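You operate a simulated robot arm through the tools that you are given. There is no shell and no other tool.

You are at the controls of a simulated robot arm. One attempt, no reset.

## Task
Top up the clear can to the black line from the small orange can and stir it smooth.
Fine: the small can goes back with its lid on, the blue stirrer back in the black tray. Set down upright: what you pick out.

The check looks at the end state, three seconds after you hand in, the way a careful person would. Anything else that was tipped, shoved, dropped, spilled or broken makes it a failure. Lids that push on must go on centred and level and be pressed home; caps that screw on are set level and turned clockwise until they are tight.

## Robot
A 7-joint arm with a two-finger parallel gripper, fixed in place. Base frame: the origin is at the foot of the arm, x ahead of it, y to its left, z up. Readings come in mm, degrees, newtons and seconds.
Its first joint turns from -166.0 to 166.0 degrees. Payload 3.43 kg.
Tool frame: the origin (TCP) lies between the finger pads and is the grasp point; the fingertips stand 30 mm ahead of it; z points along the fingers, y is the line along which they close. Largest opening 94 mm; finger width 28, thickness 10; the body of the gripper, 50 by 96 mm, starts 55 mm behind the TCP.
Orientation is that of the tool frame in the base frame, as [roll, pitch, yaw] about the fixed x, y, z axes, in that order (R = Rz(yaw) Ry(pitch) Rx(roll)). With the fingers straight down and closing along the base's y, the tool's x points along the base's -x, its y along +y and its z along -z.

## Interface
- The arm moves only by the tool jog_arm. Its argument "plan" is one flat list of numbers, 7 for each row, row after row: the shift along the base's x, y, z in units of 40 mm (1.0 is 40 mm), then the turn, a rotation vector about the base's x, y, z in units of 4 degrees (1.0 is 4 degrees), then the gripper command, from -1 (shut) to 1 (fully open), values between in proportion. In form: [tx, ty, tz, rx, ry, rz, jaw, tx, ty, tz, rx, ry, rz, jaw, ...]. A call has 1 to 20 rows; each row shifts and turns the commanded pose from where the row before left it. A call with a number of a shift or a turn outside -1 to 1 is refused whole. A row lasts 0.2 s, in which the tool goes at most 50 mm and 8.6 degrees; a call with a longer step from one row to the next is refused whole, and so is a gripper value outside its range. A pose out of reach is approached as far as the arm can. The call stops where the force on the tool passes 40 N (or 10 N more than at its start, if that is more) or the arm is blocked; 0.2 s more then pass. Each finger travels about 45 mm/s and halts on what it meets, pressing with about 40 N; the grip force reading is that of the motor and also rises with nothing between the fingers. The clock runs only during rows and for 0.2 s after the last one: add rows that do not move to give the fingers time. The reply holds the time, the measured pose of the TCP, the force on the tool along the base axes, the opening and the grip force, in the units named above and with some noise, with the torque about the TCP (base axes, N m) and any sound that the robot's microphone picked up.
- Cameras (640 x 400 px; columns grow to the right, rows downward): "scene" is fixed at [57.6, 646.5, 1470.8]; the picture's right is [0.00, -1.00, 0.00], its down [-0.86, -0.00, -0.51] and it looks along [0.51, 0.00, -0.86] (base axes); focal length 214 px, centre (320, 200). "wrist" rides on the gripper at [76, 14, -103] in the tool frame; the picture's right is [-0.18, 0.98, 0.00], its down [-0.75, -0.14, -0.64] and it looks along [-0.63, -0.12, 0.77] (tool axes); focal length 243 px, centre (320, 200). There is no depth. A picture from a camera that has moved, and an enlarged one, comes with that camera's place and axes in the base frame and with its lens. The place of the scene camera against the robot may be out by one fixed shift of up to 12 mm in any direction.
- get_image(camera): a new picture of that camera. The clock stands still meanwhile.
- close_up(camera, box): a new picture of the part [left, top, right, bottom] of that camera's present view, enlarged. The clock stands still meanwhile.
- job_done(): hands the job in; it is judged then, once.

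Places have to be worked out from the pictures, the camera data and where the tool is seen. Open the gripper and draw the arm clear of the work before you hand the job in, unless the task says otherwise.

The tools are called after "Request:" by a JSON object that holds its "name" and its "arguments". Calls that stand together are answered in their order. jog_arm: Moves the arm, as the interface text tells. Its arguments: {"type":"object","properties":{"plan":{"type":"array"}},"required":["plan"]} The other tools are called the same way: get_image (camera) takes a picture; close_up (camera, box) takes an enlarged picture of a part of a camera's view; job_done () hands the job in.

At the start:

```text
clock: 0.0
position: [464.5, 348.6, 1318.2]
orientation: [-179.9, 0.0, 180.0]
ft_force: [-0.8, -0.6, -0.5]
wrist_torque: [-0.03, 0.02, 0.01]
width: 94.0
grip_force: 0.0
```

scene: 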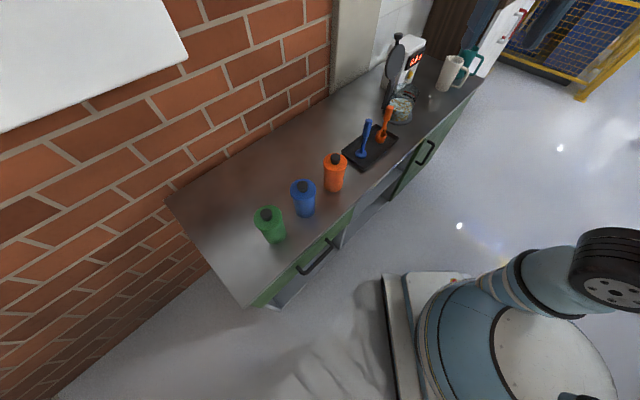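
wrist: 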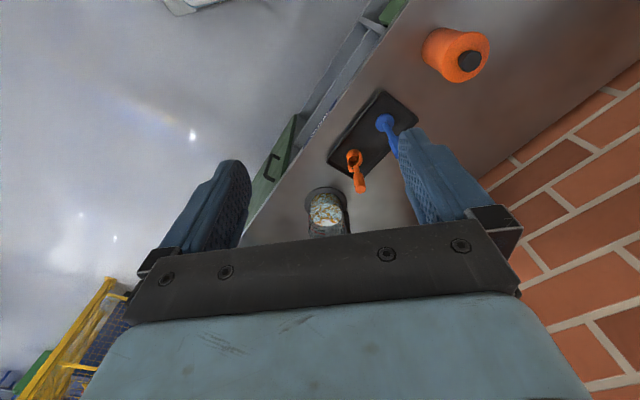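

I'll start by looking at the bench in detail, enlarging the area of the cans, tray and clear can.

Request:
{"name": "close_up", "arguments": {"camera": "scene", "box": [300, 60, 460, 200]}}

Request:
{"name": "close_up", "arguments": {"camera": "scene", "box": [240, 140, 360, 250]}}

Request:
{"name": "close_up", "arguments": {"camera": "wrist", "box": [240, 10, 500, 240]}}

Request:
{"name": "close_up", "arguments": {"camera": "scene", "box": [360, 20, 500, 130]}}

```text
2.86 times, centred on (380, 130) of scene
camera zoom: at [57.6, 646.5, 1470.8], right [0.0, -1.0, 0.0], down [-0.86, 0.0, -0.51], along [0.51, 0.0, -0.86], focal length 613 px, centre (149, 400)
```

zoom: 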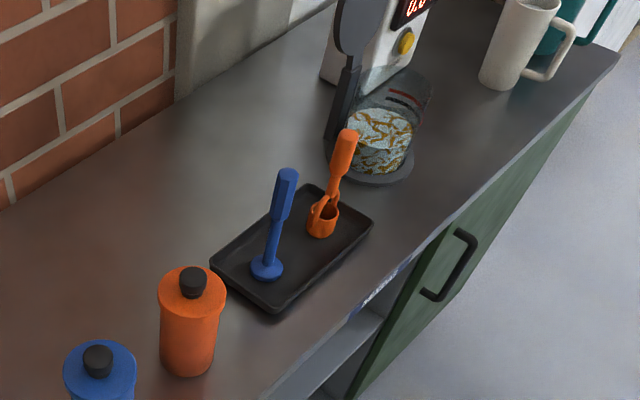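

```text
3.64 times, centred on (300, 195) of scene
camera zoom: at [57.6, 646.5, 1470.8], right [0.0, -1.0, 0.0], down [-0.86, 0.0, -0.51], along [0.51, 0.0, -0.86], focal length 780 px, centre (393, 218)
```

zoom: 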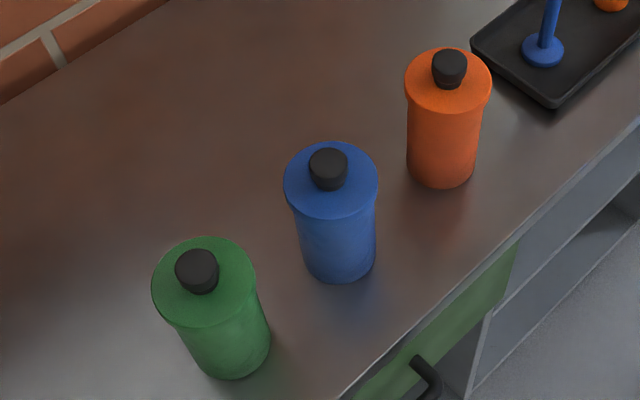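

```text
1.74 times, centred on (370, 125) of wrist
camera zoom: at [387.6, 361.3, 1421.4], right [0.18, 0.98, 0.0], down [0.75, -0.14, 0.64], along [0.63, -0.12, -0.77], focal length 422 px, centre (233, 330)
```

zoom: 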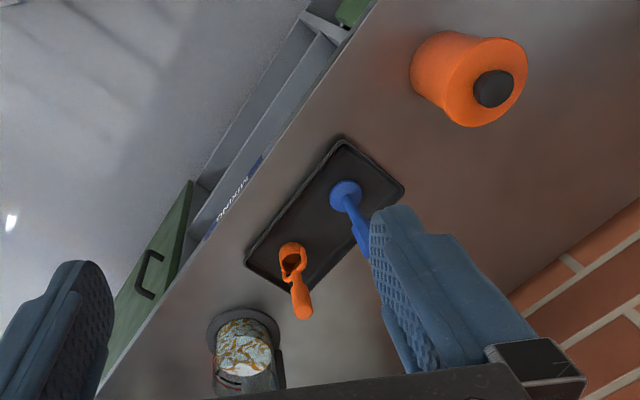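

```text
3.64 times, centred on (430, 75) of scene
camera zoom: at [57.6, 646.5, 1470.8], right [0.0, -1.0, 0.0], down [-0.86, 0.0, -0.51], along [0.51, 0.0, -0.86], focal length 780 px, centre (-80, 654)
```

zoom: 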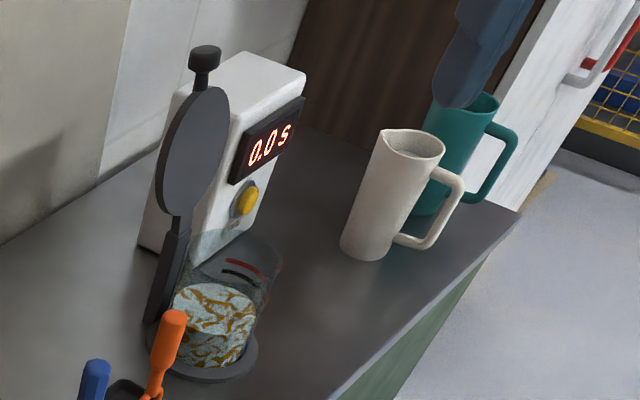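

The orange can cap triangulates to about (518, 598, 948), the stirrer foot to about (666, 479, 806), and the clear can on the machine to about (918, 277). Next I move the wrist camera down and forward for a better view of the clear can and the machine.

Request:
{"name": "jog_arm", "arguments": {"plan": [0.58, -0.15, -0.84, 0, 0, 0, 1, 0.58, -0.15, -0.84, 0, 0, 0, 1, 0.58, -0.15, -0.84, 0, 0, 0, 1, 0.58, -0.15, -0.84, 0, 0, 0, 1, 0.58, -0.15, -0.84, 0, 0, 0, 1, 0.58, -0.15, -0.84, 0, 0, 0, 1, 0.58, -0.15, -0.84, 0, 0, 0, 1, 0.58, -0.15, -0.84, 0, 0, 0, 1, 0, 0, 0, 0, 0, 0, 1]}}

Request:
{"name": "get_image", "arguments": {"camera": "wrist"}}

Request:
{"name": "get_image", "arguments": {"camera": "scene"}}

```text
clock: 2.0
position: [650.3, 298.8, 1048.5]
orientation: [-180.0, 0.0, -180.0]
ft_force: [0.3, -0.1, 0.9]
wrist_torque: [-0.02, 0.02, 0.01]
width: 93.7
grip_force: 0.1
```

```text
taken
camera wrist: at [573.3, 313.1, 1152.1], right [0.18, 0.98, 0.0], down [0.75, -0.14, 0.64], along [0.63, -0.12, -0.77], focal length 243 px, centre (320, 200)
```

wrist: 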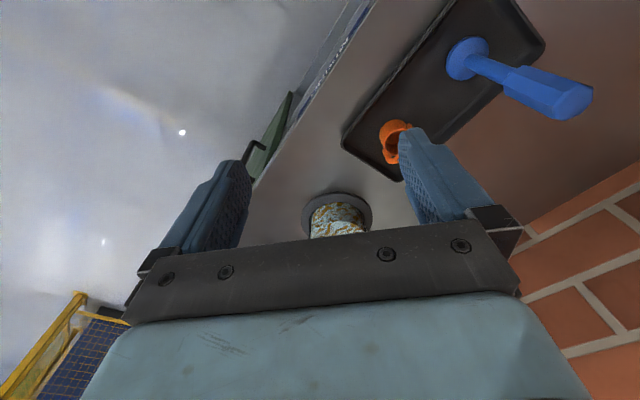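

```text
taken
```

scene: 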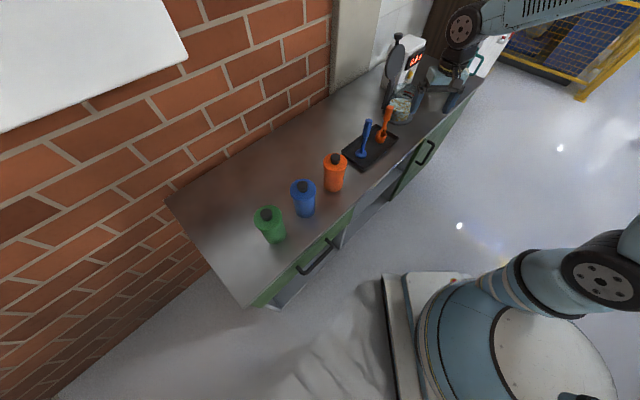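

The gripper body hides the lower half of the wrist view, so I tilt the tool 36 degrees upward (about base y) to bring the clear can and machine into the visible upper half.

Request:
{"name": "jog_arm", "arguments": {"plan": [0.08, -0.03, -0.1, 0, -1, 0, 1, 0.08, -0.03, -0.1, 0, -1, 0, 1, 0.08, -0.03, -0.1, 0, -1, 0, 1, 0.08, -0.03, -0.1, 0, -1, 0, 1, 0.08, -0.03, -0.1, 0, -1, 0, 1, 0.08, -0.03, -0.1, 0, -1, 0, 1, 0.08, -0.03, -0.1, 0, -1, 0, 1, 0.08, -0.03, -0.1, 0, -1, 0, 1, 0.08, -0.03, -0.1, 0, -1, 0, 1, 0, 0, 0, 0, 0, 0, 1]}}

Request:
{"name": "get_image", "arguments": {"camera": "wrist"}}

Request:
{"name": "close_up", "arguments": {"camera": "wrist", "box": [220, 0, 420, 200]}}

```text
clock: 4.2
position: [677.9, 289.5, 1014.6]
orientation: [-180.0, 36.0, 180.0]
ft_force: [-0.2, 0.7, -0.3]
wrist_torque: [0.01, 0.01, 0.0]
width: 94.0
grip_force: 0.2
```

```text
taken
camera wrist: at [556.1, 302.9, 1052.7], right [0.15, 0.98, 0.11], down [0.23, -0.14, 0.96], along [0.96, -0.12, -0.25], focal length 243 px, centre (320, 200)
```

wrist: 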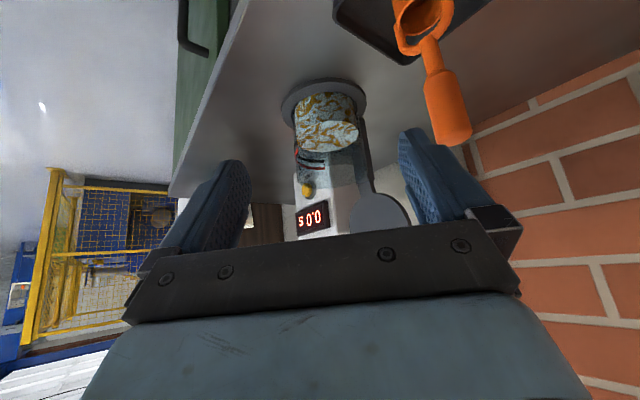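

```text
2.00 times, centred on (320, 100) of wrist
camera zoom: at [556.1, 302.9, 1052.7], right [0.15, 0.98, 0.11], down [0.23, -0.14, 0.96], along [0.96, -0.12, -0.25], focal length 485 px, centre (320, 400)
```

zoom: 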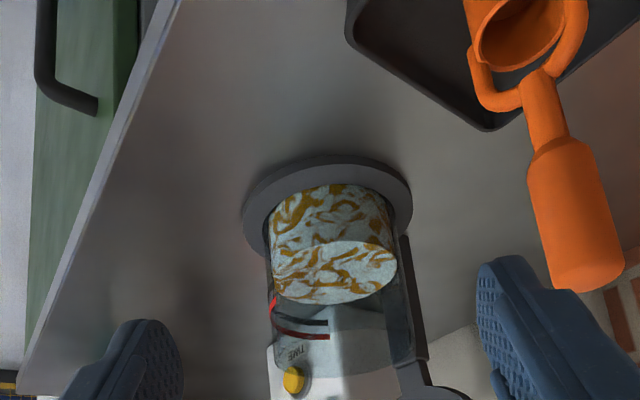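

The clear can holds marbled paint; its black line is below the red one, and the machine behind it has a yellow TIME button that I should leave alone. Now I swing the camera around to face the orange can and study its lid.

Request:
{"name": "jog_arm", "arguments": {"plan": [-0.8, 0, 0, 0, 0, 0.942, 1, -0.8, 0, 0, 0, 0, 0.942, 1, -0.8, 0, 0, 0, 0, 0.942, 1, -0.8, 0, 0, 0, 0, 0.942, 1, -0.8, 0, 0, 0, 0, 0.942, 1, -0.8, 0, 0, 0, 0, 0.942, 1, -0.186, 0.757, -0.08, 0, 0, 0.942, 1, -0.186, 0.757, -0.08, 0, 0, 0.942, 1, -0.186, 0.757, -0.08, 0, 0, 0.942, 1, -0.186, 0.757, -0.08, 0, 0, 0.942, 1, -0.186, 0.757, -0.08, 0, 0, 0.942, 1, -0.186, 0.757, -0.08, 0, 0, 0.942, 1, -0.186, 0.757, -0.08, 0, 0, 0.942, 1, 0, 0, 0, 0, 0, 0, 1]}}

Request:
{"name": "get_image", "arguments": {"camera": "wrist"}}

Request:
{"name": "close_up", "arguments": {"camera": "wrist", "box": [220, 0, 420, 200]}}

```text
clock: 7.2
position: [434.7, 500.6, 991.1]
orientation: [-180.0, 36.0, -130.9]
ft_force: [0.4, -0.2, -0.3]
wrist_torque: [0.0, -0.01, 0.04]
width: 94.1
grip_force: 0.0
```

```text
taken
camera wrist: at [343.5, 417.6, 1029.2], right [-0.65, 0.76, 0.11], down [0.26, 0.08, 0.96], along [0.72, 0.65, -0.25], focal length 243 px, centre (320, 200)
```

wrist: 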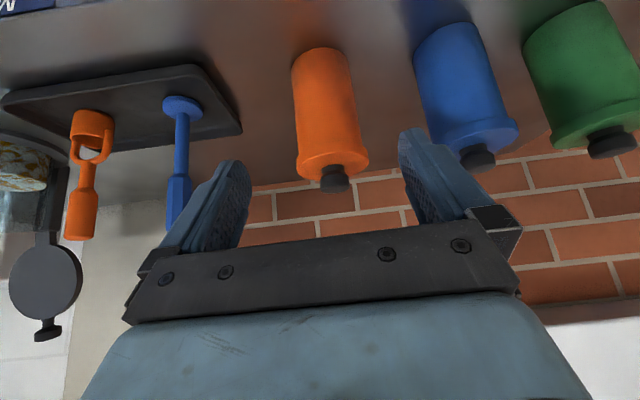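

```text
2.00 times, centred on (320, 100) of wrist
camera zoom: at [343.5, 417.6, 1029.2], right [-0.65, 0.76, 0.11], down [0.26, 0.08, 0.96], along [0.72, 0.65, -0.25], focal length 485 px, centre (320, 400)
```

zoom: 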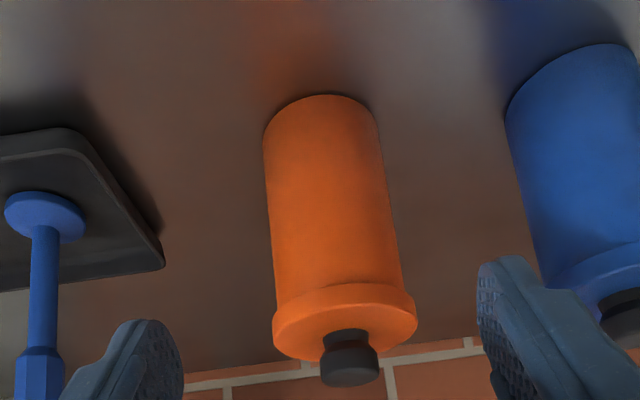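

The orange can reads as a roughly 70 mm body with a 79 mm lid and a black knob on top at about (517, 598, 951); bench top is near z 793. I enlarge the lid and the tray for details.

Request:
{"name": "close_up", "arguments": {"camera": "wrist", "box": [280, 120, 390, 200]}}

Request:
{"name": "close_up", "arguments": {"camera": "wrist", "box": [0, 60, 250, 240]}}

Request:
{"name": "close_up", "arguments": {"camera": "scene", "box": [310, 140, 360, 200]}}

Request:
{"name": "close_up", "arguments": {"camera": "scene", "box": [375, 80, 425, 130]}}

```text
5.00 times, centred on (335, 160) of wrist
camera zoom: at [343.5, 417.6, 1029.2], right [-0.65, 0.76, 0.11], down [0.26, 0.08, 0.96], along [0.72, 0.65, -0.25], focal length 1213 px, centre (245, 400)
```

zoom: 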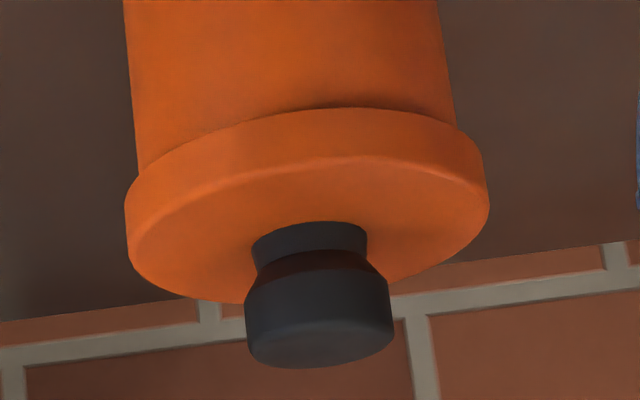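

```text
2.22 times, centred on (125, 150) of wrist
camera zoom: at [343.5, 417.6, 1029.2], right [-0.65, 0.76, 0.11], down [0.26, 0.08, 0.96], along [0.72, 0.65, -0.25], focal length 539 px, centre (753, 311)
```

zoom: 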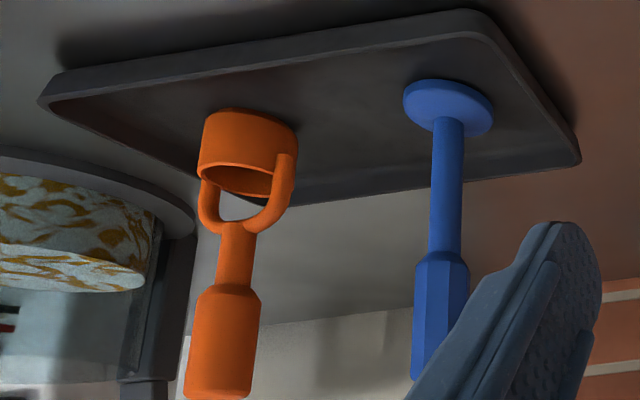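

```text
6.67 times, centred on (335, 170) of scene
camera zoom: at [57.6, 646.5, 1470.8], right [0.0, -1.0, 0.0], down [-0.86, 0.0, -0.51], along [0.51, 0.0, -0.86], focal length 1430 px, centre (220, 400)
```

zoom: 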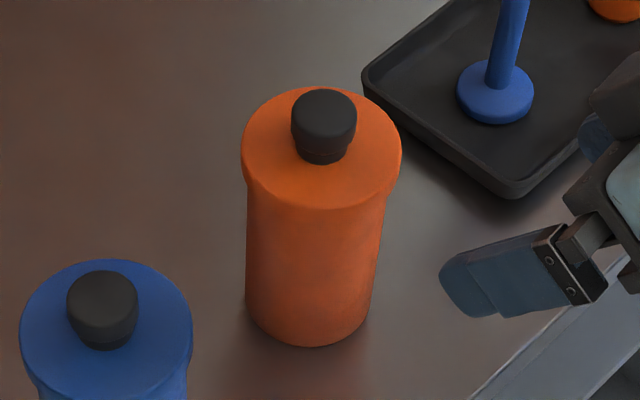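

```text
8.00 times, centred on (400, 105) of scene
camera zoom: at [57.6, 646.5, 1470.8], right [0.0, -1.0, 0.0], down [-0.86, 0.0, -0.51], along [0.51, 0.0, -0.86], focal length 1716 px, centre (-320, 960)
```

zoom: 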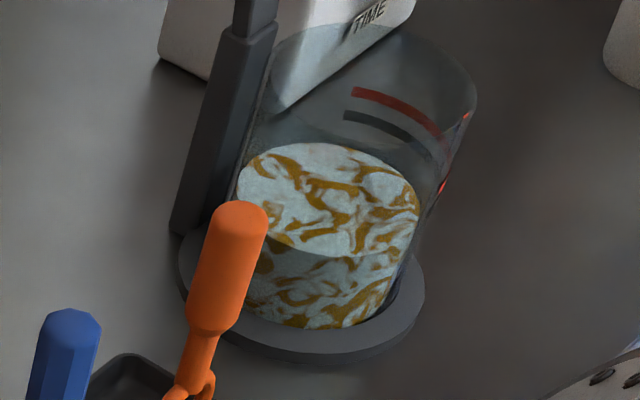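

The lid is a wide push-on disc with a black knob, about 26 mm tall and 32 mm across the head. I rise, bring the tool back to vertical and move above the knob to locate it precisely.

Request:
{"name": "jog_arm", "arguments": {"plan": [0, 0, 0.6, -0.756, 0.655, 0, 1, 0, 0, 0.6, -0.756, 0.655, 0, 1, 0, 0, 0.6, -0.756, 0.655, 0, 1, 0.343, 0.406, 0, -0.756, 0.655, 0, 1, 0.343, 0.406, 0, -0.756, 0.655, 0, 1, 0.343, 0.406, 0, -0.756, 0.655, 0, 1, 0.343, 0.406, 0, -0.756, 0.655, 0, 1, 0.343, 0.406, 0, -0.756, 0.655, 0, 1, 0.343, 0.406, 0, -0.756, 0.655, 0, 1, 0, 0, 0, 0, 0, 0, 1]}}

Request:
{"name": "get_image", "arguments": {"camera": "wrist"}}

Request:
{"name": "close_up", "arguments": {"camera": "wrist", "box": [240, 50, 400, 190]}}

Request:
{"name": "close_up", "arguments": {"camera": "scene", "box": [290, 110, 390, 200]}}

```text
clock: 9.4
position: [516.9, 597.4, 1063.2]
orientation: [-180.0, 0.1, -131.0]
ft_force: [-0.4, 1.5, 0.4]
wrist_torque: [0.0, -0.02, -0.03]
width: 94.0
grip_force: 0.1
```

```text
taken
camera wrist: at [454.9, 548.7, 1165.4], right [-0.62, 0.78, 0.0], down [0.6, 0.48, 0.64], along [0.5, 0.4, -0.77], focal length 243 px, centre (320, 200)
```

wrist: 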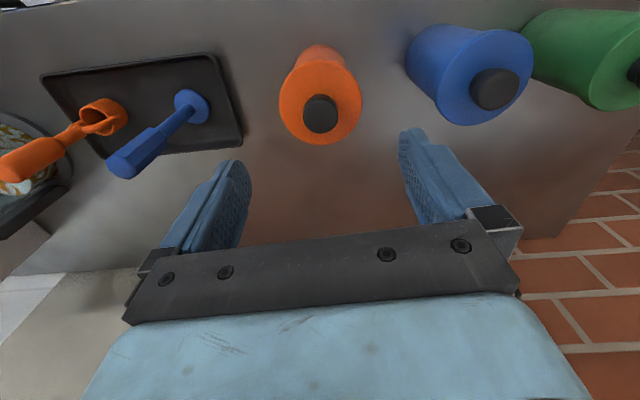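

```text
2.86 times, centred on (320, 120) of wrist
camera zoom: at [454.9, 548.7, 1165.4], right [-0.62, 0.78, 0.0], down [0.6, 0.48, 0.64], along [0.5, 0.4, -0.77], focal length 693 px, centre (320, 429)
```

zoom: 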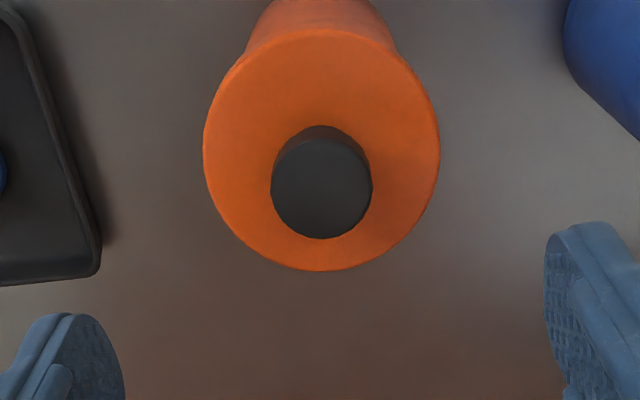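

```text
4.44 times, centred on (340, 155) of scene
camera zoom: at [57.6, 646.5, 1470.8], right [0.0, -1.0, 0.0], down [-0.86, 0.0, -0.51], along [0.51, 0.0, -0.86], focal length 953 px, centre (231, 400)
```

zoom: 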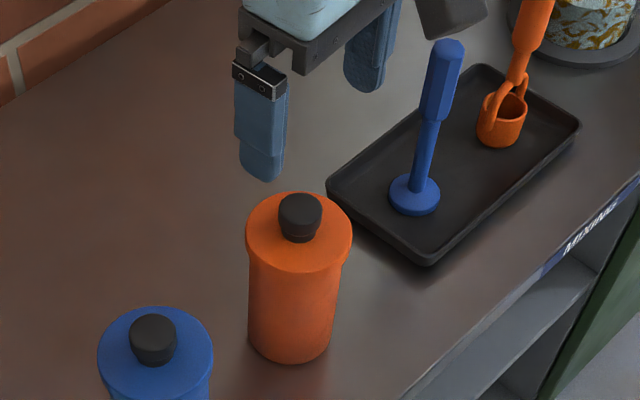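

Triangulating the two wrist views puts the knob top at about (519, 600, 955) and the lid top near z 929. I descend to TCP z 963 (tips at about 933) and close on the knob head.

Request:
{"name": "jog_arm", "arguments": {"plan": [0.058, 0.065, -0.8, 0, 0, 0, 1, 0, 0, -0.8, 0, 0, 0, 1, 0, 0, -0.5, 0, 0, 0, 1, 0, 0, -0.3, 0, 0, 0, 1, 0, 0, -0.1, 0, 0, 0, 1, 0, 0, 0, 0, 0, 0, 1]}}

Request:
{"name": "get_image", "arguments": {"camera": "wrist"}}

Request:
{"name": "close_up", "arguments": {"camera": "scene", "box": [300, 130, 370, 200]}}

```text
clock: 10.8
position: [519.8, 601.5, 961.5]
orientation: [180.0, 0.0, -131.1]
ft_force: [-0.8, 0.1, -1.0]
wrist_torque: [0.01, 0.02, 0.0]
width: 93.9
grip_force: 0.0
```

```text
taken
camera wrist: at [458.1, 551.8, 1064.2], right [-0.62, 0.78, 0.0], down [0.6, 0.48, 0.64], along [0.5, 0.4, -0.77], focal length 243 px, centre (320, 200)
```

wrist: 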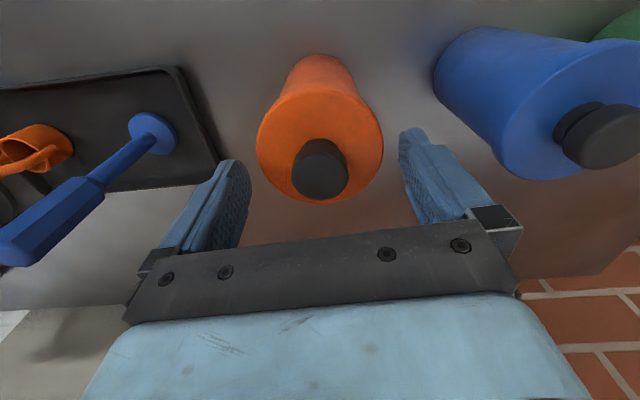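

```text
5.71 times, centred on (335, 165) of scene
camera zoom: at [57.6, 646.5, 1470.8], right [0.0, -1.0, 0.0], down [-0.86, 0.0, -0.51], along [0.51, 0.0, -0.86], focal length 1226 px, centre (234, 400)
```

zoom: 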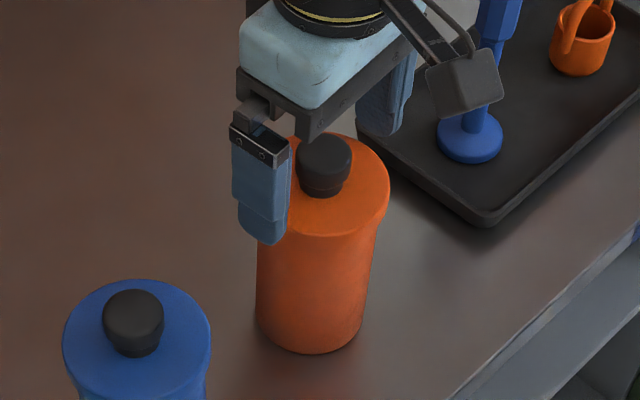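

The knob top shows at about (320, 177) in the wrist image, just below the TCP and centred between the fingers. I close on it now.

Request:
{"name": "jog_arm", "arguments": {"plan": [0, 0, 0, 0, 0, 0, -1, 0, 0, 0, 0, 0, 0, -1, 0, 0, 0, 0, 0, 0, -1, 0, 0, 0, 0, 0, 0, -1, 0, 0, 0, 0, 0, 0, -1, 0, 0, 0, 0, 0, 0, -1]}}

Request:
{"name": "close_up", "arguments": {"camera": "scene", "box": [300, 130, 370, 200]}}

```text
clock: 12.2
position: [518.1, 600.9, 962.0]
orientation: [-179.9, 0.0, -130.9]
ft_force: [-0.9, 0.8, 0.8]
wrist_torque: [0.04, 0.02, 0.05]
width: 28.0
grip_force: 39.6
```

```text
5.71 times, centred on (335, 165) of scene
camera zoom: at [57.6, 646.5, 1470.8], right [0.0, -1.0, 0.0], down [-0.86, 0.0, -0.51], along [0.51, 0.0, -0.86], focal length 1226 px, centre (234, 400)
```

zoom: 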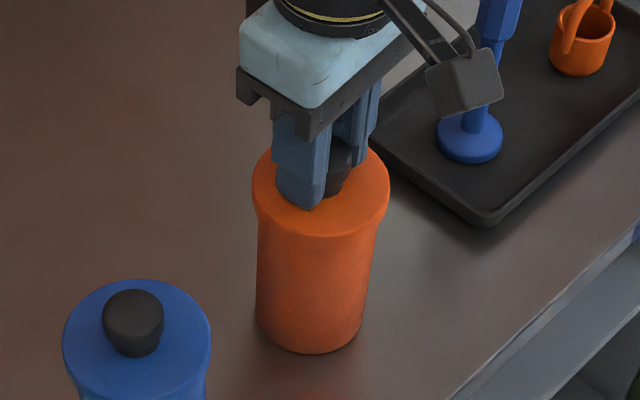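

Grip holds on the knob at 28 mm with the can undisturbed. I pull straight up slowly in small steps and watch the force to see whether the lid comes free.

Request:
{"name": "jog_arm", "arguments": {"plan": [0, 0, 0.05, 0, 0, 0, -1, 0, 0, 0.05, 0, 0, 0, -1, 0, 0, 0.05, 0, 0, 0, -1, 0, 0, 0, 0, 0, 0, -1]}}

Request:
{"name": "close_up", "arguments": {"camera": "scene", "box": [300, 130, 370, 200]}}

```text
clock: 13.2
position: [518.0, 600.3, 969.0]
orientation: [-179.9, 0.0, -130.9]
ft_force: [0.3, -0.1, -0.9]
wrist_torque: [0.01, -0.02, 0.0]
width: 28.1
grip_force: 40.5
heard: snap
```

```text
5.71 times, centred on (335, 165) of scene
camera zoom: at [57.6, 646.5, 1470.8], right [0.0, -1.0, 0.0], down [-0.86, 0.0, -0.51], along [0.51, 0.0, -0.86], focal length 1226 px, centre (234, 400)
```

zoom: 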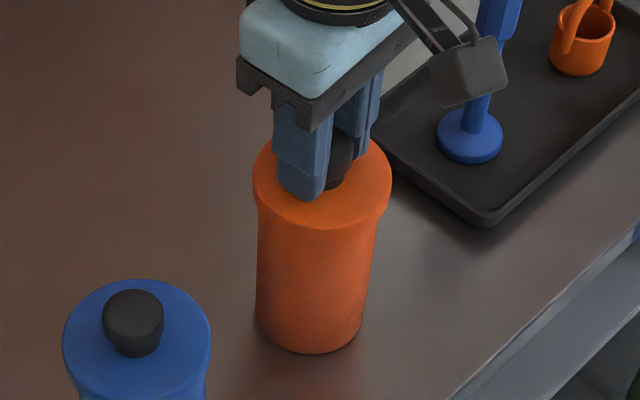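

A snap was heard and the lid came free (the load is only ~1 N); its seated grip pose was TCP (518.1, 600.9, 962.0). I lift it further and check that the can stays put.

Request:
{"name": "jog_arm", "arguments": {"plan": [0, 0, 0.2, 0, 0, 0, -1, 0, 0, 0.4, 0, 0, 0, -1, 0, 0, 0.7, 0, 0, 0, -1, 0, 0, 0.7, 0, 0, 0, -1, 0, 0, 0, 0, 0, 0, -1]}}

Request:
{"name": "close_up", "arguments": {"camera": "scene", "box": [280, 110, 380, 200]}}

Request:
{"name": "get_image", "arguments": {"camera": "wrist"}}

```text
clock: 14.4
position: [519.5, 602.0, 1049.2]
orientation: [179.9, 0.0, -131.0]
ft_force: [0.3, -0.2, -1.6]
wrist_torque: [0.02, 0.04, 0.0]
width: 27.7
grip_force: 40.0
```

```text
4.44 times, centred on (330, 155) of scene
camera zoom: at [57.6, 646.5, 1470.8], right [0.0, -1.0, 0.0], down [-0.86, 0.0, -0.51], along [0.51, 0.0, -0.86], focal length 953 px, centre (276, 400)
```

zoom: 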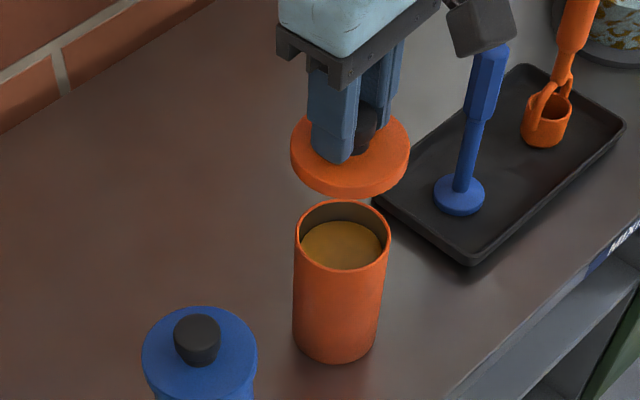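

```text
taken
camera wrist: at [458.9, 552.5, 1151.4], right [-0.62, 0.78, 0.0], down [0.6, 0.48, 0.64], along [0.5, 0.4, -0.77], focal length 243 px, centre (320, 200)
```

wrist: 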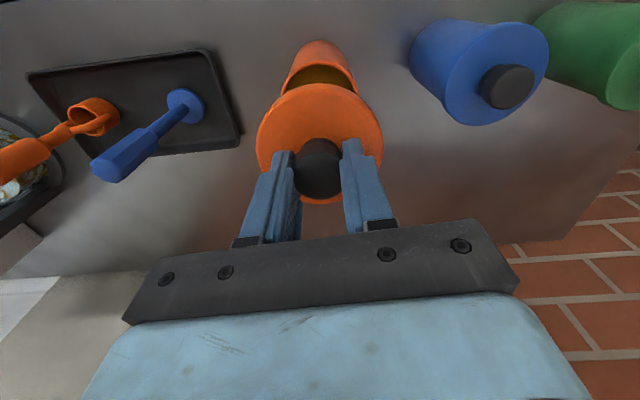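

The lid is off and the can stands undisturbed, with ochre paint about 3 cm below its rim. I carry the lid to free bench space behind the can, around (604, 699), and lower it to just above the surface.

Request:
{"name": "jog_arm", "arguments": {"plan": [0.528, 0.606, 0, 0, 0, 0, -1, 0.528, 0.606, 0, 0, 0, 0, -1, 0.528, 0.606, 0, 0, 0, 0, -1, 0.528, 0.606, 0, 0, 0, 0, -1, 0, 0, -0.9, 0, 0, 0, -1, 0, 0, -0.9, 0, 0, 0, -1, 0, 0, -0.9, 0, 0, 0, -1, 0, 0, -0.9, 0, 0, 0, -1, 0, 0, -0.6, 0, 0, 0, -1, 0, 0, 0, 0, 0, 0, -1]}}

Request:
{"name": "get_image", "arguments": {"camera": "wrist"}}

Request:
{"name": "close_up", "arguments": {"camera": "scene", "box": [270, 80, 390, 200]}}

```text
clock: 16.6
position: [605.3, 698.0, 879.6]
orientation: [-179.9, 0.0, -131.0]
ft_force: [0.5, 0.7, 0.1]
wrist_torque: [0.02, -0.01, -0.02]
width: 27.8
grip_force: 40.0
```

```text
taken
camera wrist: at [543.4, 648.6, 983.2], right [-0.62, 0.78, 0.0], down [0.6, 0.48, 0.64], along [0.5, 0.4, -0.77], focal length 243 px, centre (320, 200)
```

wrist: 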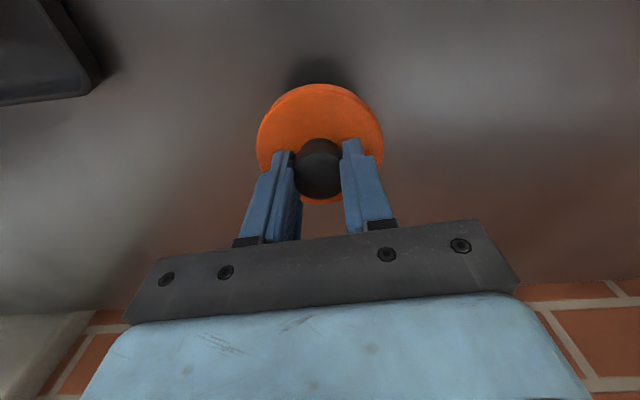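

```text
3.33 times, centred on (330, 140) of scene
camera zoom: at [57.6, 646.5, 1470.8], right [0.0, -1.0, 0.0], down [-0.86, 0.0, -0.51], along [0.51, 0.0, -0.86], focal length 715 px, centre (287, 400)
```

zoom: 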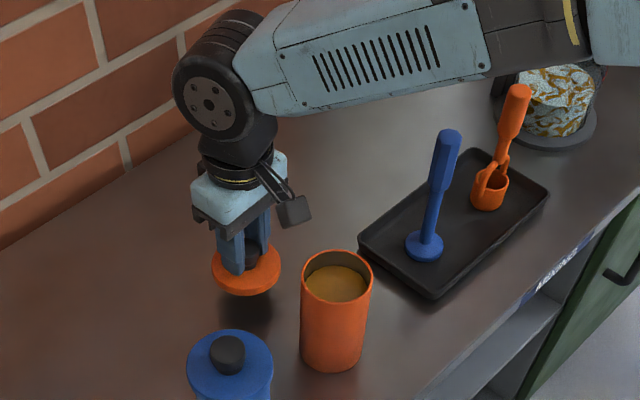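

The lid hovers about 3 to 4 cm above the bench with nothing around it. I lower it in decreasing steps, watching for contact.

Request:
{"name": "jog_arm", "arguments": {"plan": [0, 0, -0.3, 0, 0, 0, -1, 0, 0, -0.2, 0, 0, 0, -1, 0, 0, -0.1, 0, 0, 0, -1, 0, 0, 0, 0, 0, 0, -1]}}

Request:
{"name": "close_up", "arguments": {"camera": "scene", "box": [290, 110, 350, 180]}}

```text
clock: 17.6
position: [603.3, 698.3, 856.0]
orientation: [180.0, -0.1, -131.0]
ft_force: [-0.2, 0.0, -0.2]
wrist_torque: [0.03, 0.01, 0.02]
width: 27.9
grip_force: 39.9
```

```text
5.71 times, centred on (320, 145) of scene
camera zoom: at [57.6, 646.5, 1470.8], right [0.0, -1.0, 0.0], down [-0.86, 0.0, -0.51], along [0.51, 0.0, -0.86], focal length 1226 px, centre (320, 514)
```

zoom: 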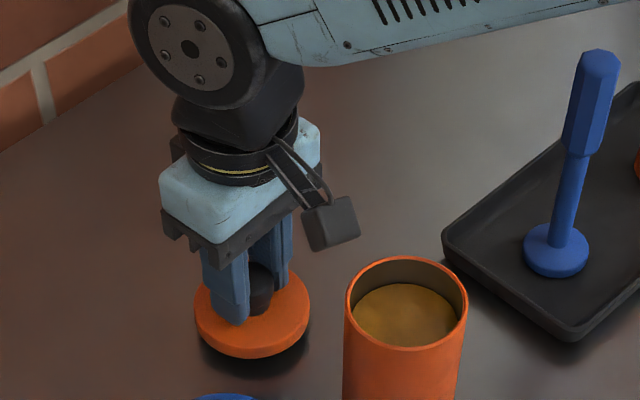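

Request:
{"name": "jog_arm", "arguments": {"plan": [0, 0, -0.05, 0, 0, 0, -1, 0, 0, -0.05, 0, 0, 0, -1, 0, 0, -0.05, 0, 0, 0, -1, 0, 0, -0.05, 0, 0, 0, -1]}}

```text
clock: 18.6
position: [603.8, 697.3, 850.7]
orientation: [180.0, 0.0, -131.0]
ft_force: [0.7, 0.7, -0.3]
wrist_torque: [0.0, -0.01, 0.02]
width: 27.6
grip_force: 40.1
```

No contact yet at TCP z 850.7; the lid has a few millimetres still to go. I continue with 2 mm steps.

Request:
{"name": "jog_arm", "arguments": {"plan": [0, 0, -0.05, 0, 0, 0, -1, 0, 0, -0.05, 0, 0, 0, -1, 0, 0, -0.05, 0, 0, 0, -1]}}

Request:
{"name": "close_up", "arguments": {"camera": "scene", "box": [290, 110, 350, 180]}}

```text
clock: 19.4
position: [603.8, 695.8, 844.6]
orientation: [179.9, 0.0, -131.0]
ft_force: [0.3, -0.2, -0.7]
wrist_torque: [0.0, 0.01, -0.02]
width: 27.9
grip_force: 39.5
```

```text
5.71 times, centred on (320, 145) of scene
camera zoom: at [57.6, 646.5, 1470.8], right [0.0, -1.0, 0.0], down [-0.86, 0.0, -0.51], along [0.51, 0.0, -0.86], focal length 1226 px, centre (320, 514)
```

zoom: 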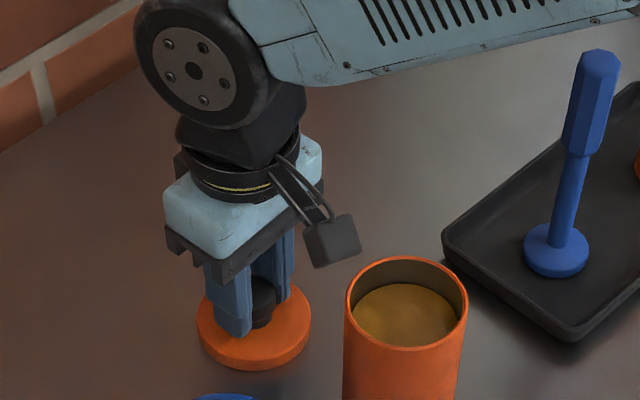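

The lid's shadow has nearly closed up, and there is still no contact force at TCP z 844.6. I go down another few 2 mm steps.

Request:
{"name": "jog_arm", "arguments": {"plan": [0, 0, -0.05, 0, 0, 0, -1, 0, 0, -0.05, 0, 0, 0, -1]}}

```text
clock: 20.0
position: [603.2, 696.9, 844.0]
orientation: [179.9, 0.2, -131.0]
ft_force: [-3.1, -6.8, 30.9]
wrist_torque: [-0.86, 0.19, 0.14]
width: 27.9
grip_force: 40.2
```

Contact: 31 N upward with the TCP stopped at z 844, so the lid stands on the bench. I back off about 3 mm to relieve the load, then open the fingers.

Request:
{"name": "jog_arm", "arguments": {"plan": [0, 0, 0.075, 0, 0, 0, -1, 0, 0, 0, 0, 0, 0, -1]}}

```text
clock: 20.6
position: [603.7, 697.6, 843.2]
orientation: [180.0, 0.2, -131.1]
ft_force: [2.6, 2.7, 14.3]
wrist_torque: [0.25, -0.43, 0.18]
width: 27.6
grip_force: 40.5
```

The load fell to 14 N. I raise about 1.5 mm more, then open slowly.

Request:
{"name": "jog_arm", "arguments": {"plan": [0, 0, 0.035, 0, 0, 0, -1, 0, 0, 0, 0, 0, 0, -1, 0, 0, 0, 0, 0, 0, 0.0, 0, 0, 0, 0, 0, 0, 0.3, 0, 0, 0, 0, 0, 0, 0.6, 0, 0, 0, 0, 0, 0, 0.6, 0, 0, 0, 0, 0, 0, 0.6, 0, 0, 0, 0, 0, 0, 0.6]}}

Request:
{"name": "get_image", "arguments": {"camera": "wrist"}}

Request:
{"name": "close_up", "arguments": {"camera": "scene", "box": [290, 110, 350, 180]}}

```text
clock: 22.4
position: [603.5, 696.7, 844.7]
orientation: [180.0, 0.0, -131.0]
ft_force: [-1.3, -0.3, 0.4]
wrist_torque: [0.02, -0.03, 0.0]
width: 75.4
grip_force: 0.0
```

```text
taken
camera wrist: at [542.7, 648.6, 947.2], right [-0.62, 0.78, 0.0], down [0.6, 0.48, 0.64], along [0.5, 0.4, -0.77], focal length 243 px, centre (320, 200)
```

wrist: 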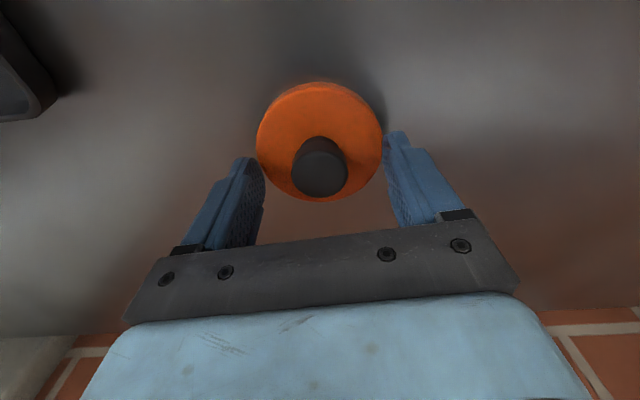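

```text
5.71 times, centred on (320, 145) of scene
camera zoom: at [57.6, 646.5, 1470.8], right [0.0, -1.0, 0.0], down [-0.86, 0.0, -0.51], along [0.51, 0.0, -0.86], focal length 1226 px, centre (320, 514)
```

zoom: 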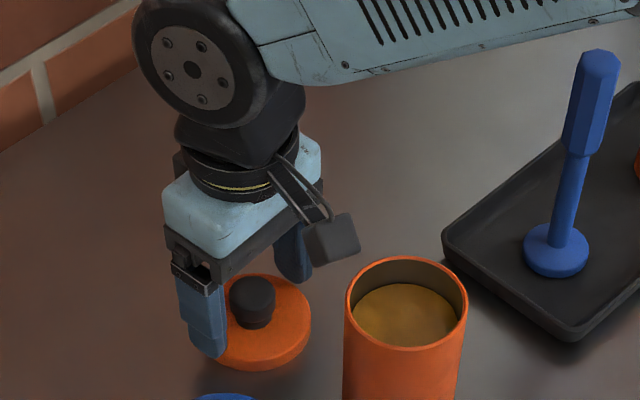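

The lid rests level on the bench at about (603.5, 697). I rise clear and pull back over the can toward the robot at safe height.

Request:
{"name": "jog_arm", "arguments": {"plan": [0, 0, 0.3, 0, 0, 0, 0.8, 0, 0, 0.9, 0, 0, 0, 1, 0, 0, 1, 0, 0, 0, 1, 0, 0, 1, 0, 0, 0, 1, 0, 0, 1, 0, 0, 0, 1, 0, 0, 0.3, 0, 0, 0, 1, -0.673, -0.772, 0, 0, 0, 0, 1, -0.673, -0.772, 0, 0, 0, 0, 1, -0.673, -0.772, 0, 0, 0, 0, 1, -0.673, -0.772, 0, 0, 0, 0, 1, -0.673, -0.772, 0, 0, 0, 0, 1, -0.673, -0.772, 0, 0, 0, 0, 1, -0.673, -0.772, 0, 0, 0, 0, 1, -0.673, -0.772, 0, 0, 0, 0, 1, 0, 0, 0, 0, 0, 0, 1]}}

Request:
{"name": "close_up", "arguments": {"camera": "scene", "box": [270, 80, 390, 200]}}

```text
clock: 25.6
position: [386.6, 451.0, 1023.5]
orientation: [179.9, 0.0, -130.9]
ft_force: [0.8, 0.5, -0.5]
wrist_torque: [0.0, 0.0, -0.02]
width: 93.7
grip_force: 0.0
```

```text
3.33 times, centred on (330, 140) of scene
camera zoom: at [57.6, 646.5, 1470.8], right [0.0, -1.0, 0.0], down [-0.86, 0.0, -0.51], along [0.51, 0.0, -0.86], focal length 715 px, centre (287, 400)
```

zoom: 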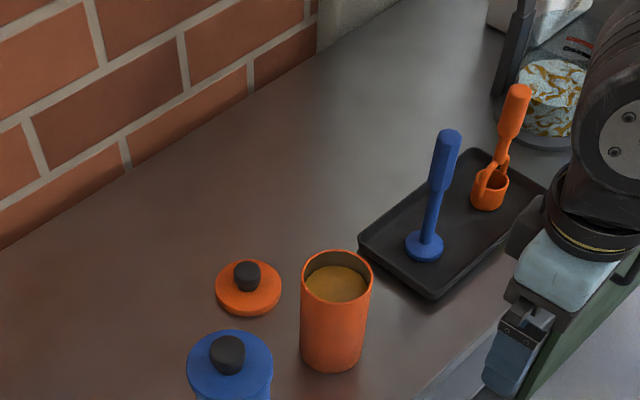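

The lid sits free, the can is open and upright. Now I tilt the tool to about 20 degrees below horizontal, facing the can, while descending a little.

Request:
{"name": "jog_arm", "arguments": {"plan": [0, 0, -0.08, 0.734, -0.638, 0, 1, 0, 0, -0.08, 0.734, -0.638, 0, 1, 0, 0, -0.08, 0.734, -0.638, 0, 1, 0, 0, -0.08, 0.734, -0.638, 0, 1, 0, 0, -0.08, 0.734, -0.638, 0, 1, 0, 0, -0.08, 0.734, -0.638, 0, 1, 0, 0, -0.08, 0.734, -0.638, 0, 1, 0, 0, -0.08, 0.734, -0.638, 0, 1, 0, 0, -0.08, 0.734, -0.638, 0, 1, 0, 0, -0.08, 0.734, -0.638, 0, 1, 0, 0, -0.08, 0.734, -0.638, 0, 1, 0, 0, -0.08, 0.734, -0.638, 0, 1, 0, 0, -0.08, 0.734, -0.638, 0, 1, 0, 0, -0.08, 0.734, -0.638, 0, 1, 0, 0, -0.08, 0.734, -0.638, 0, 1, 0, 0, -0.08, 0.734, -0.638, 0, 1, 0, 0, -0.08, 0.734, -0.638, 0, 1, 0, 0, -0.08, 0.734, -0.638, 0, 1, 0, 0, 0, 0, 0, 0, 1]}}

Request:
{"name": "get_image", "arguments": {"camera": "wrist"}}

Request:
{"name": "get_image", "arguments": {"camera": "scene"}}

```text
clock: 29.6
position: [399.3, 462.9, 975.5]
orientation: [-178.2, 63.3, -130.9]
ft_force: [-0.3, 0.0, 0.7]
wrist_torque: [0.01, -0.01, -0.01]
width: 93.8
grip_force: 0.2
out of reach, approached as far as the arm can: row 10, 12, 17, 18
```

```text
taken
camera wrist: at [303.1, 380.0, 953.8], right [-0.67, 0.73, 0.15], down [-0.07, -0.26, 0.96], along [0.74, 0.63, 0.22], focal length 243 px, centre (320, 200)
```

wrist: 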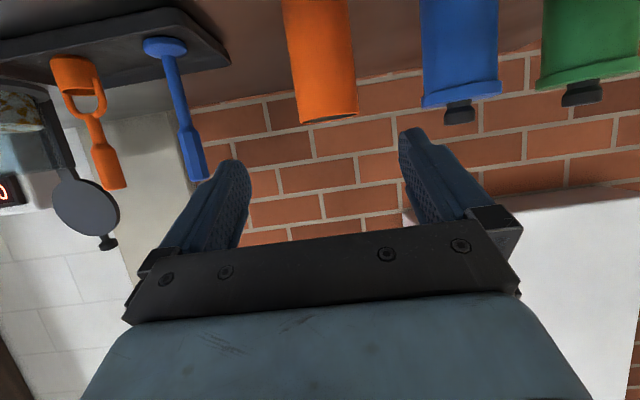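

```text
taken
```

scene: 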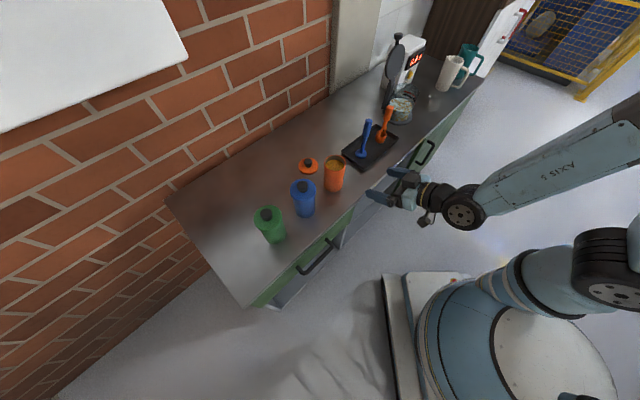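

The arm hit a joint limit with the tool this close in; it stopped at pitch 63. Moving outward should restore reach, so I advance 80 mm toward the can at the same height and check the orientation.

Request:
{"name": "jog_arm", "arguments": {"plan": [0.328, 0.378, 0, 0, 0, 0, 1, 0.328, 0.378, 0, 0, 0, 0, 1, 0.328, 0.378, 0, 0, 0, 0, 1, 0.328, 0.378, 0, 0, 0, 0, 1, 0, 0, 0, 0, 0, 0, 1]}}

Request:
{"name": "get_image", "arguments": {"camera": "wrist"}}

```text
clock: 30.8
position: [452.2, 525.7, 974.3]
orientation: [-178.3, 63.4, -131.1]
ft_force: [-0.5, -0.7, -0.1]
wrist_torque: [0.0, 0.0, 0.0]
width: 94.0
grip_force: 0.1
```

```text
taken
camera wrist: at [356.2, 441.7, 953.3], right [-0.67, 0.73, 0.15], down [-0.07, -0.26, 0.96], along [0.74, 0.64, 0.22], focal length 243 px, centre (320, 200)
```

wrist: 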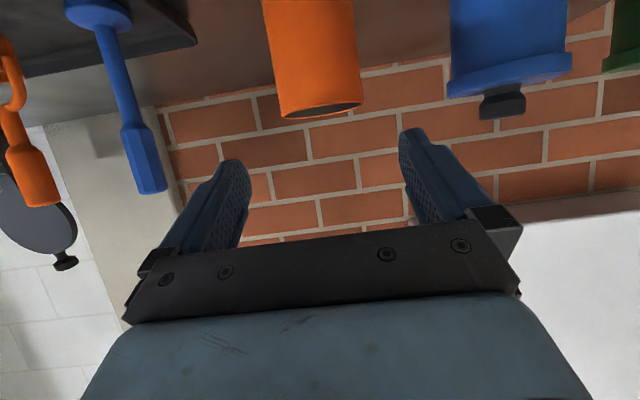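

The pose is valid now (pitch 63.4, roll slightly off), laterally aligned with the can within a millimetre. I correct the small roll and lower to grasp height (z about 866) still 100 mm short of the can.

Request:
{"name": "jog_arm", "arguments": {"plan": [0, 0, -0.5, 0.06, 0.07, 0.19, 1, 0, 0, -0.7, 0.06, 0.07, 0.19, 1, 0, 0, -0.7, 0, 0, 0, 1, 0, 0, -0.5, 0, 0, 0, 1, 0, 0, -0.3, 0, 0, 0, 1, 0, 0, 0, 0, 0, 0, 1]}}

Request:
{"name": "get_image", "arguments": {"camera": "wrist"}}

Request:
{"name": "close_up", "arguments": {"camera": "scene", "box": [290, 120, 450, 240]}}

```text
clock: 32.2
position: [451.1, 524.8, 867.4]
orientation: [180.0, 63.4, -130.9]
ft_force: [0.2, -0.3, 0.3]
wrist_torque: [0.02, 0.0, -0.01]
width: 93.9
grip_force: 0.1
```

```text
taken
camera wrist: at [357.0, 437.8, 845.0], right [-0.69, 0.71, 0.16], down [-0.05, -0.27, 0.96], along [0.72, 0.65, 0.22], focal length 243 px, centre (320, 200)
```

wrist: 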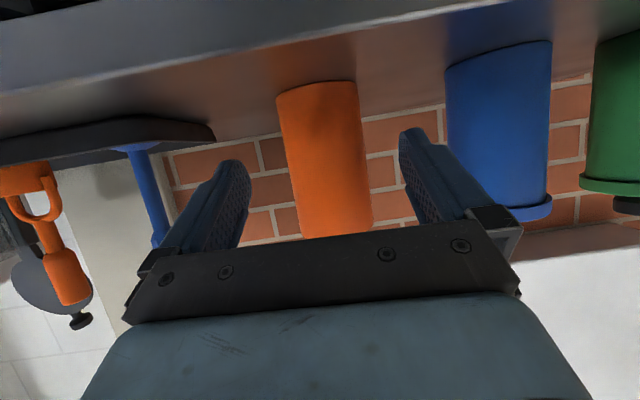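

```text
3.33 times, centred on (370, 180) of scene
camera zoom: at [57.6, 646.5, 1470.8], right [0.0, -1.0, 0.0], down [-0.86, 0.0, -0.51], along [0.51, 0.0, -0.86], focal length 715 px, centre (153, 267)
```

zoom: 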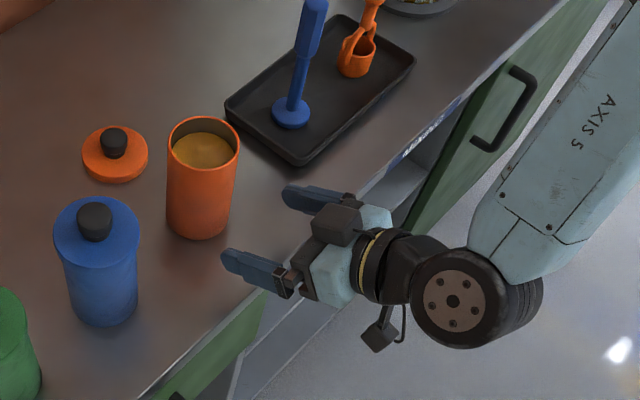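

The can appears at column 328 at TCP height, right where it should be for a centred approach. I advance 102 mm so that the fingers straddle the can.

Request:
{"name": "jog_arm", "arguments": {"plan": [0.3375, 0.382, 0, 0, 0, 0, 1, 0.3375, 0.382, 0, 0, 0, 0, 1, 0.3375, 0.382, 0, 0, 0, 0, 1, 0.3375, 0.382, 0, 0, 0, 0, 1, 0.3375, 0.382, 0, 0, 0, 0, 1, 0, 0, 0, 0, 0, 0, 1]}}

Request:
{"name": "get_image", "arguments": {"camera": "wrist"}}

Request:
{"name": "close_up", "arguments": {"camera": "scene", "box": [290, 120, 410, 220]}}

```text
clock: 33.6
position: [520.7, 600.0, 867.8]
orientation: [-179.8, 63.4, -130.8]
ft_force: [-0.1, 0.6, -0.3]
wrist_torque: [-0.02, 0.02, 0.02]
width: 93.9
grip_force: 0.1
```

```text
taken
camera wrist: at [426.7, 514.4, 845.2], right [-0.69, 0.71, 0.16], down [-0.05, -0.27, 0.96], along [0.72, 0.65, 0.22], focal length 243 px, centre (320, 200)
```

wrist: 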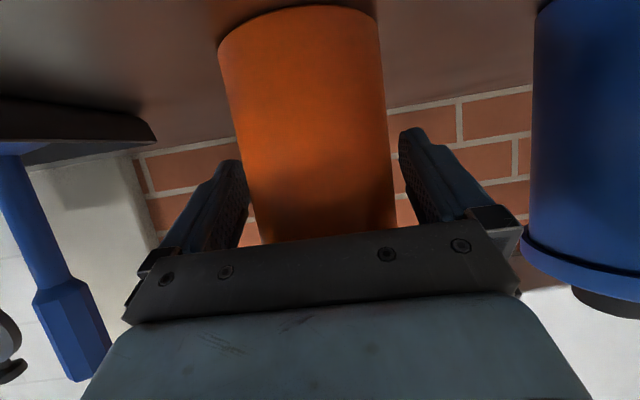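

```text
4.00 times, centred on (350, 170) of scene
camera zoom: at [57.6, 646.5, 1470.8], right [0.0, -1.0, 0.0], down [-0.86, 0.0, -0.51], along [0.51, 0.0, -0.86], focal length 858 px, centre (200, 320)
```

zoom: 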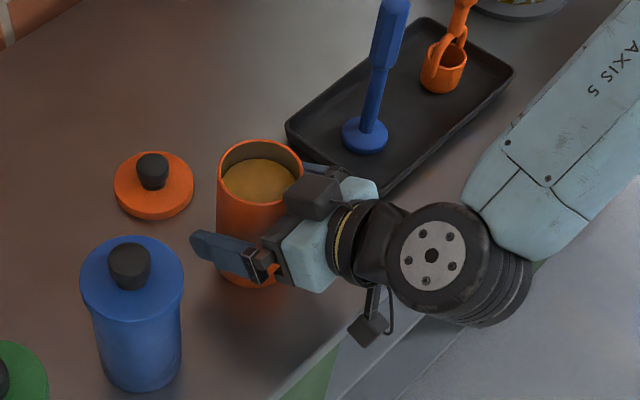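

The can stands between the fingers. I close on it and let the grip settle.

Request:
{"name": "jog_arm", "arguments": {"plan": [0, 0, 0, 0, 0, 0, -1, 0, 0, 0, 0, 0, 0, -1, 0, 0, 0, 0, 0, 0, -1, 0, 0, 0, 0, 0, 0, -1, 0, 0, 0, 0, 0, 0, -1]}}

Request:
{"name": "get_image", "arguments": {"camera": "wrist"}}

Request:
{"name": "close_up", "arguments": {"camera": "scene", "box": [290, 120, 410, 220]}}

```text
clock: 34.8
position: [520.7, 598.8, 867.3]
orientation: [-179.8, 63.3, -130.9]
ft_force: [-0.1, 1.4, 1.4]
wrist_torque: [-0.02, -0.07, 0.05]
width: 75.5
grip_force: 40.0
```

```text
taken
camera wrist: at [426.5, 514.4, 845.2], right [-0.69, 0.71, 0.16], down [-0.05, -0.27, 0.96], along [0.72, 0.65, 0.22], focal length 243 px, centre (320, 200)
```

wrist: 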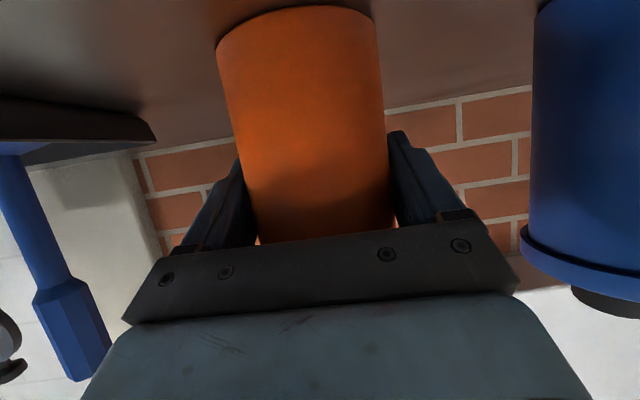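

```text
4.00 times, centred on (350, 170) of scene
camera zoom: at [57.6, 646.5, 1470.8], right [0.0, -1.0, 0.0], down [-0.86, 0.0, -0.51], along [0.51, 0.0, -0.86], focal length 858 px, centre (200, 320)
```

zoom: 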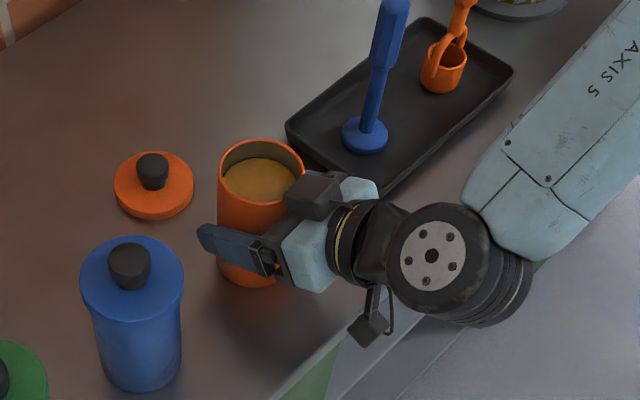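

Gripped at 75.5 mm. I lift slowly straight up and read the weight.

Request:
{"name": "jog_arm", "arguments": {"plan": [0, 0, 0.1, 0, 0, 0, -1, 0, 0, 0.2, 0, 0, 0, -1, 0, 0, 0.4, 0, 0, 0, -1, 0, 0, 0.5, 0, 0, 0, -1, 0, 0, 0, 0, 0, 0, -1, 0, 0, 0, 0, 0, 0, -1]}}

Request:
{"name": "close_up", "arguments": {"camera": "scene", "box": [290, 100, 410, 200]}}

Request:
{"name": "get_image", "arguments": {"camera": "wrist"}}

```text
clock: 36.2
position: [519.0, 600.3, 916.2]
orientation: [-179.9, 63.3, -131.0]
ft_force: [-1.3, 0.1, -3.8]
wrist_torque: [0.0, -0.02, -0.01]
width: 75.2
grip_force: 39.9
```

```text
4.00 times, centred on (350, 150) of scene
camera zoom: at [57.6, 646.5, 1470.8], right [0.0, -1.0, 0.0], down [-0.86, 0.0, -0.51], along [0.51, 0.0, -0.86], focal length 858 px, centre (200, 400)
```

zoom: 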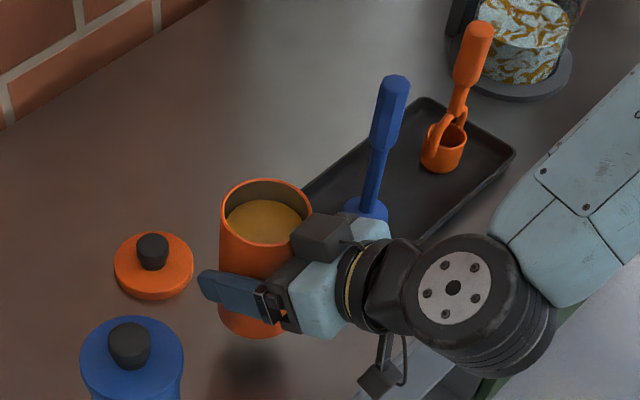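

```text
taken
camera wrist: at [425.2, 513.5, 893.4], right [-0.69, 0.71, 0.16], down [-0.05, -0.27, 0.96], along [0.72, 0.65, 0.22], focal length 243 px, centre (320, 200)
```

wrist: 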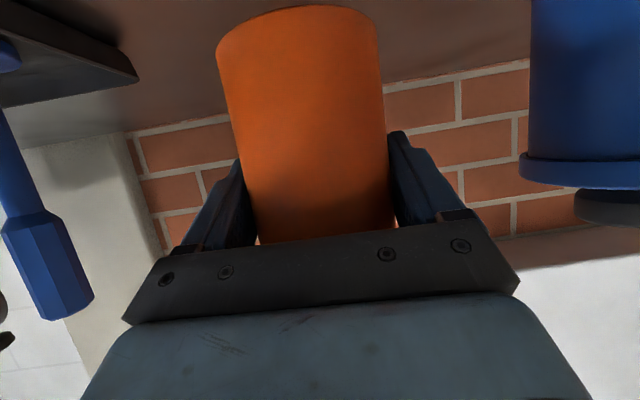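

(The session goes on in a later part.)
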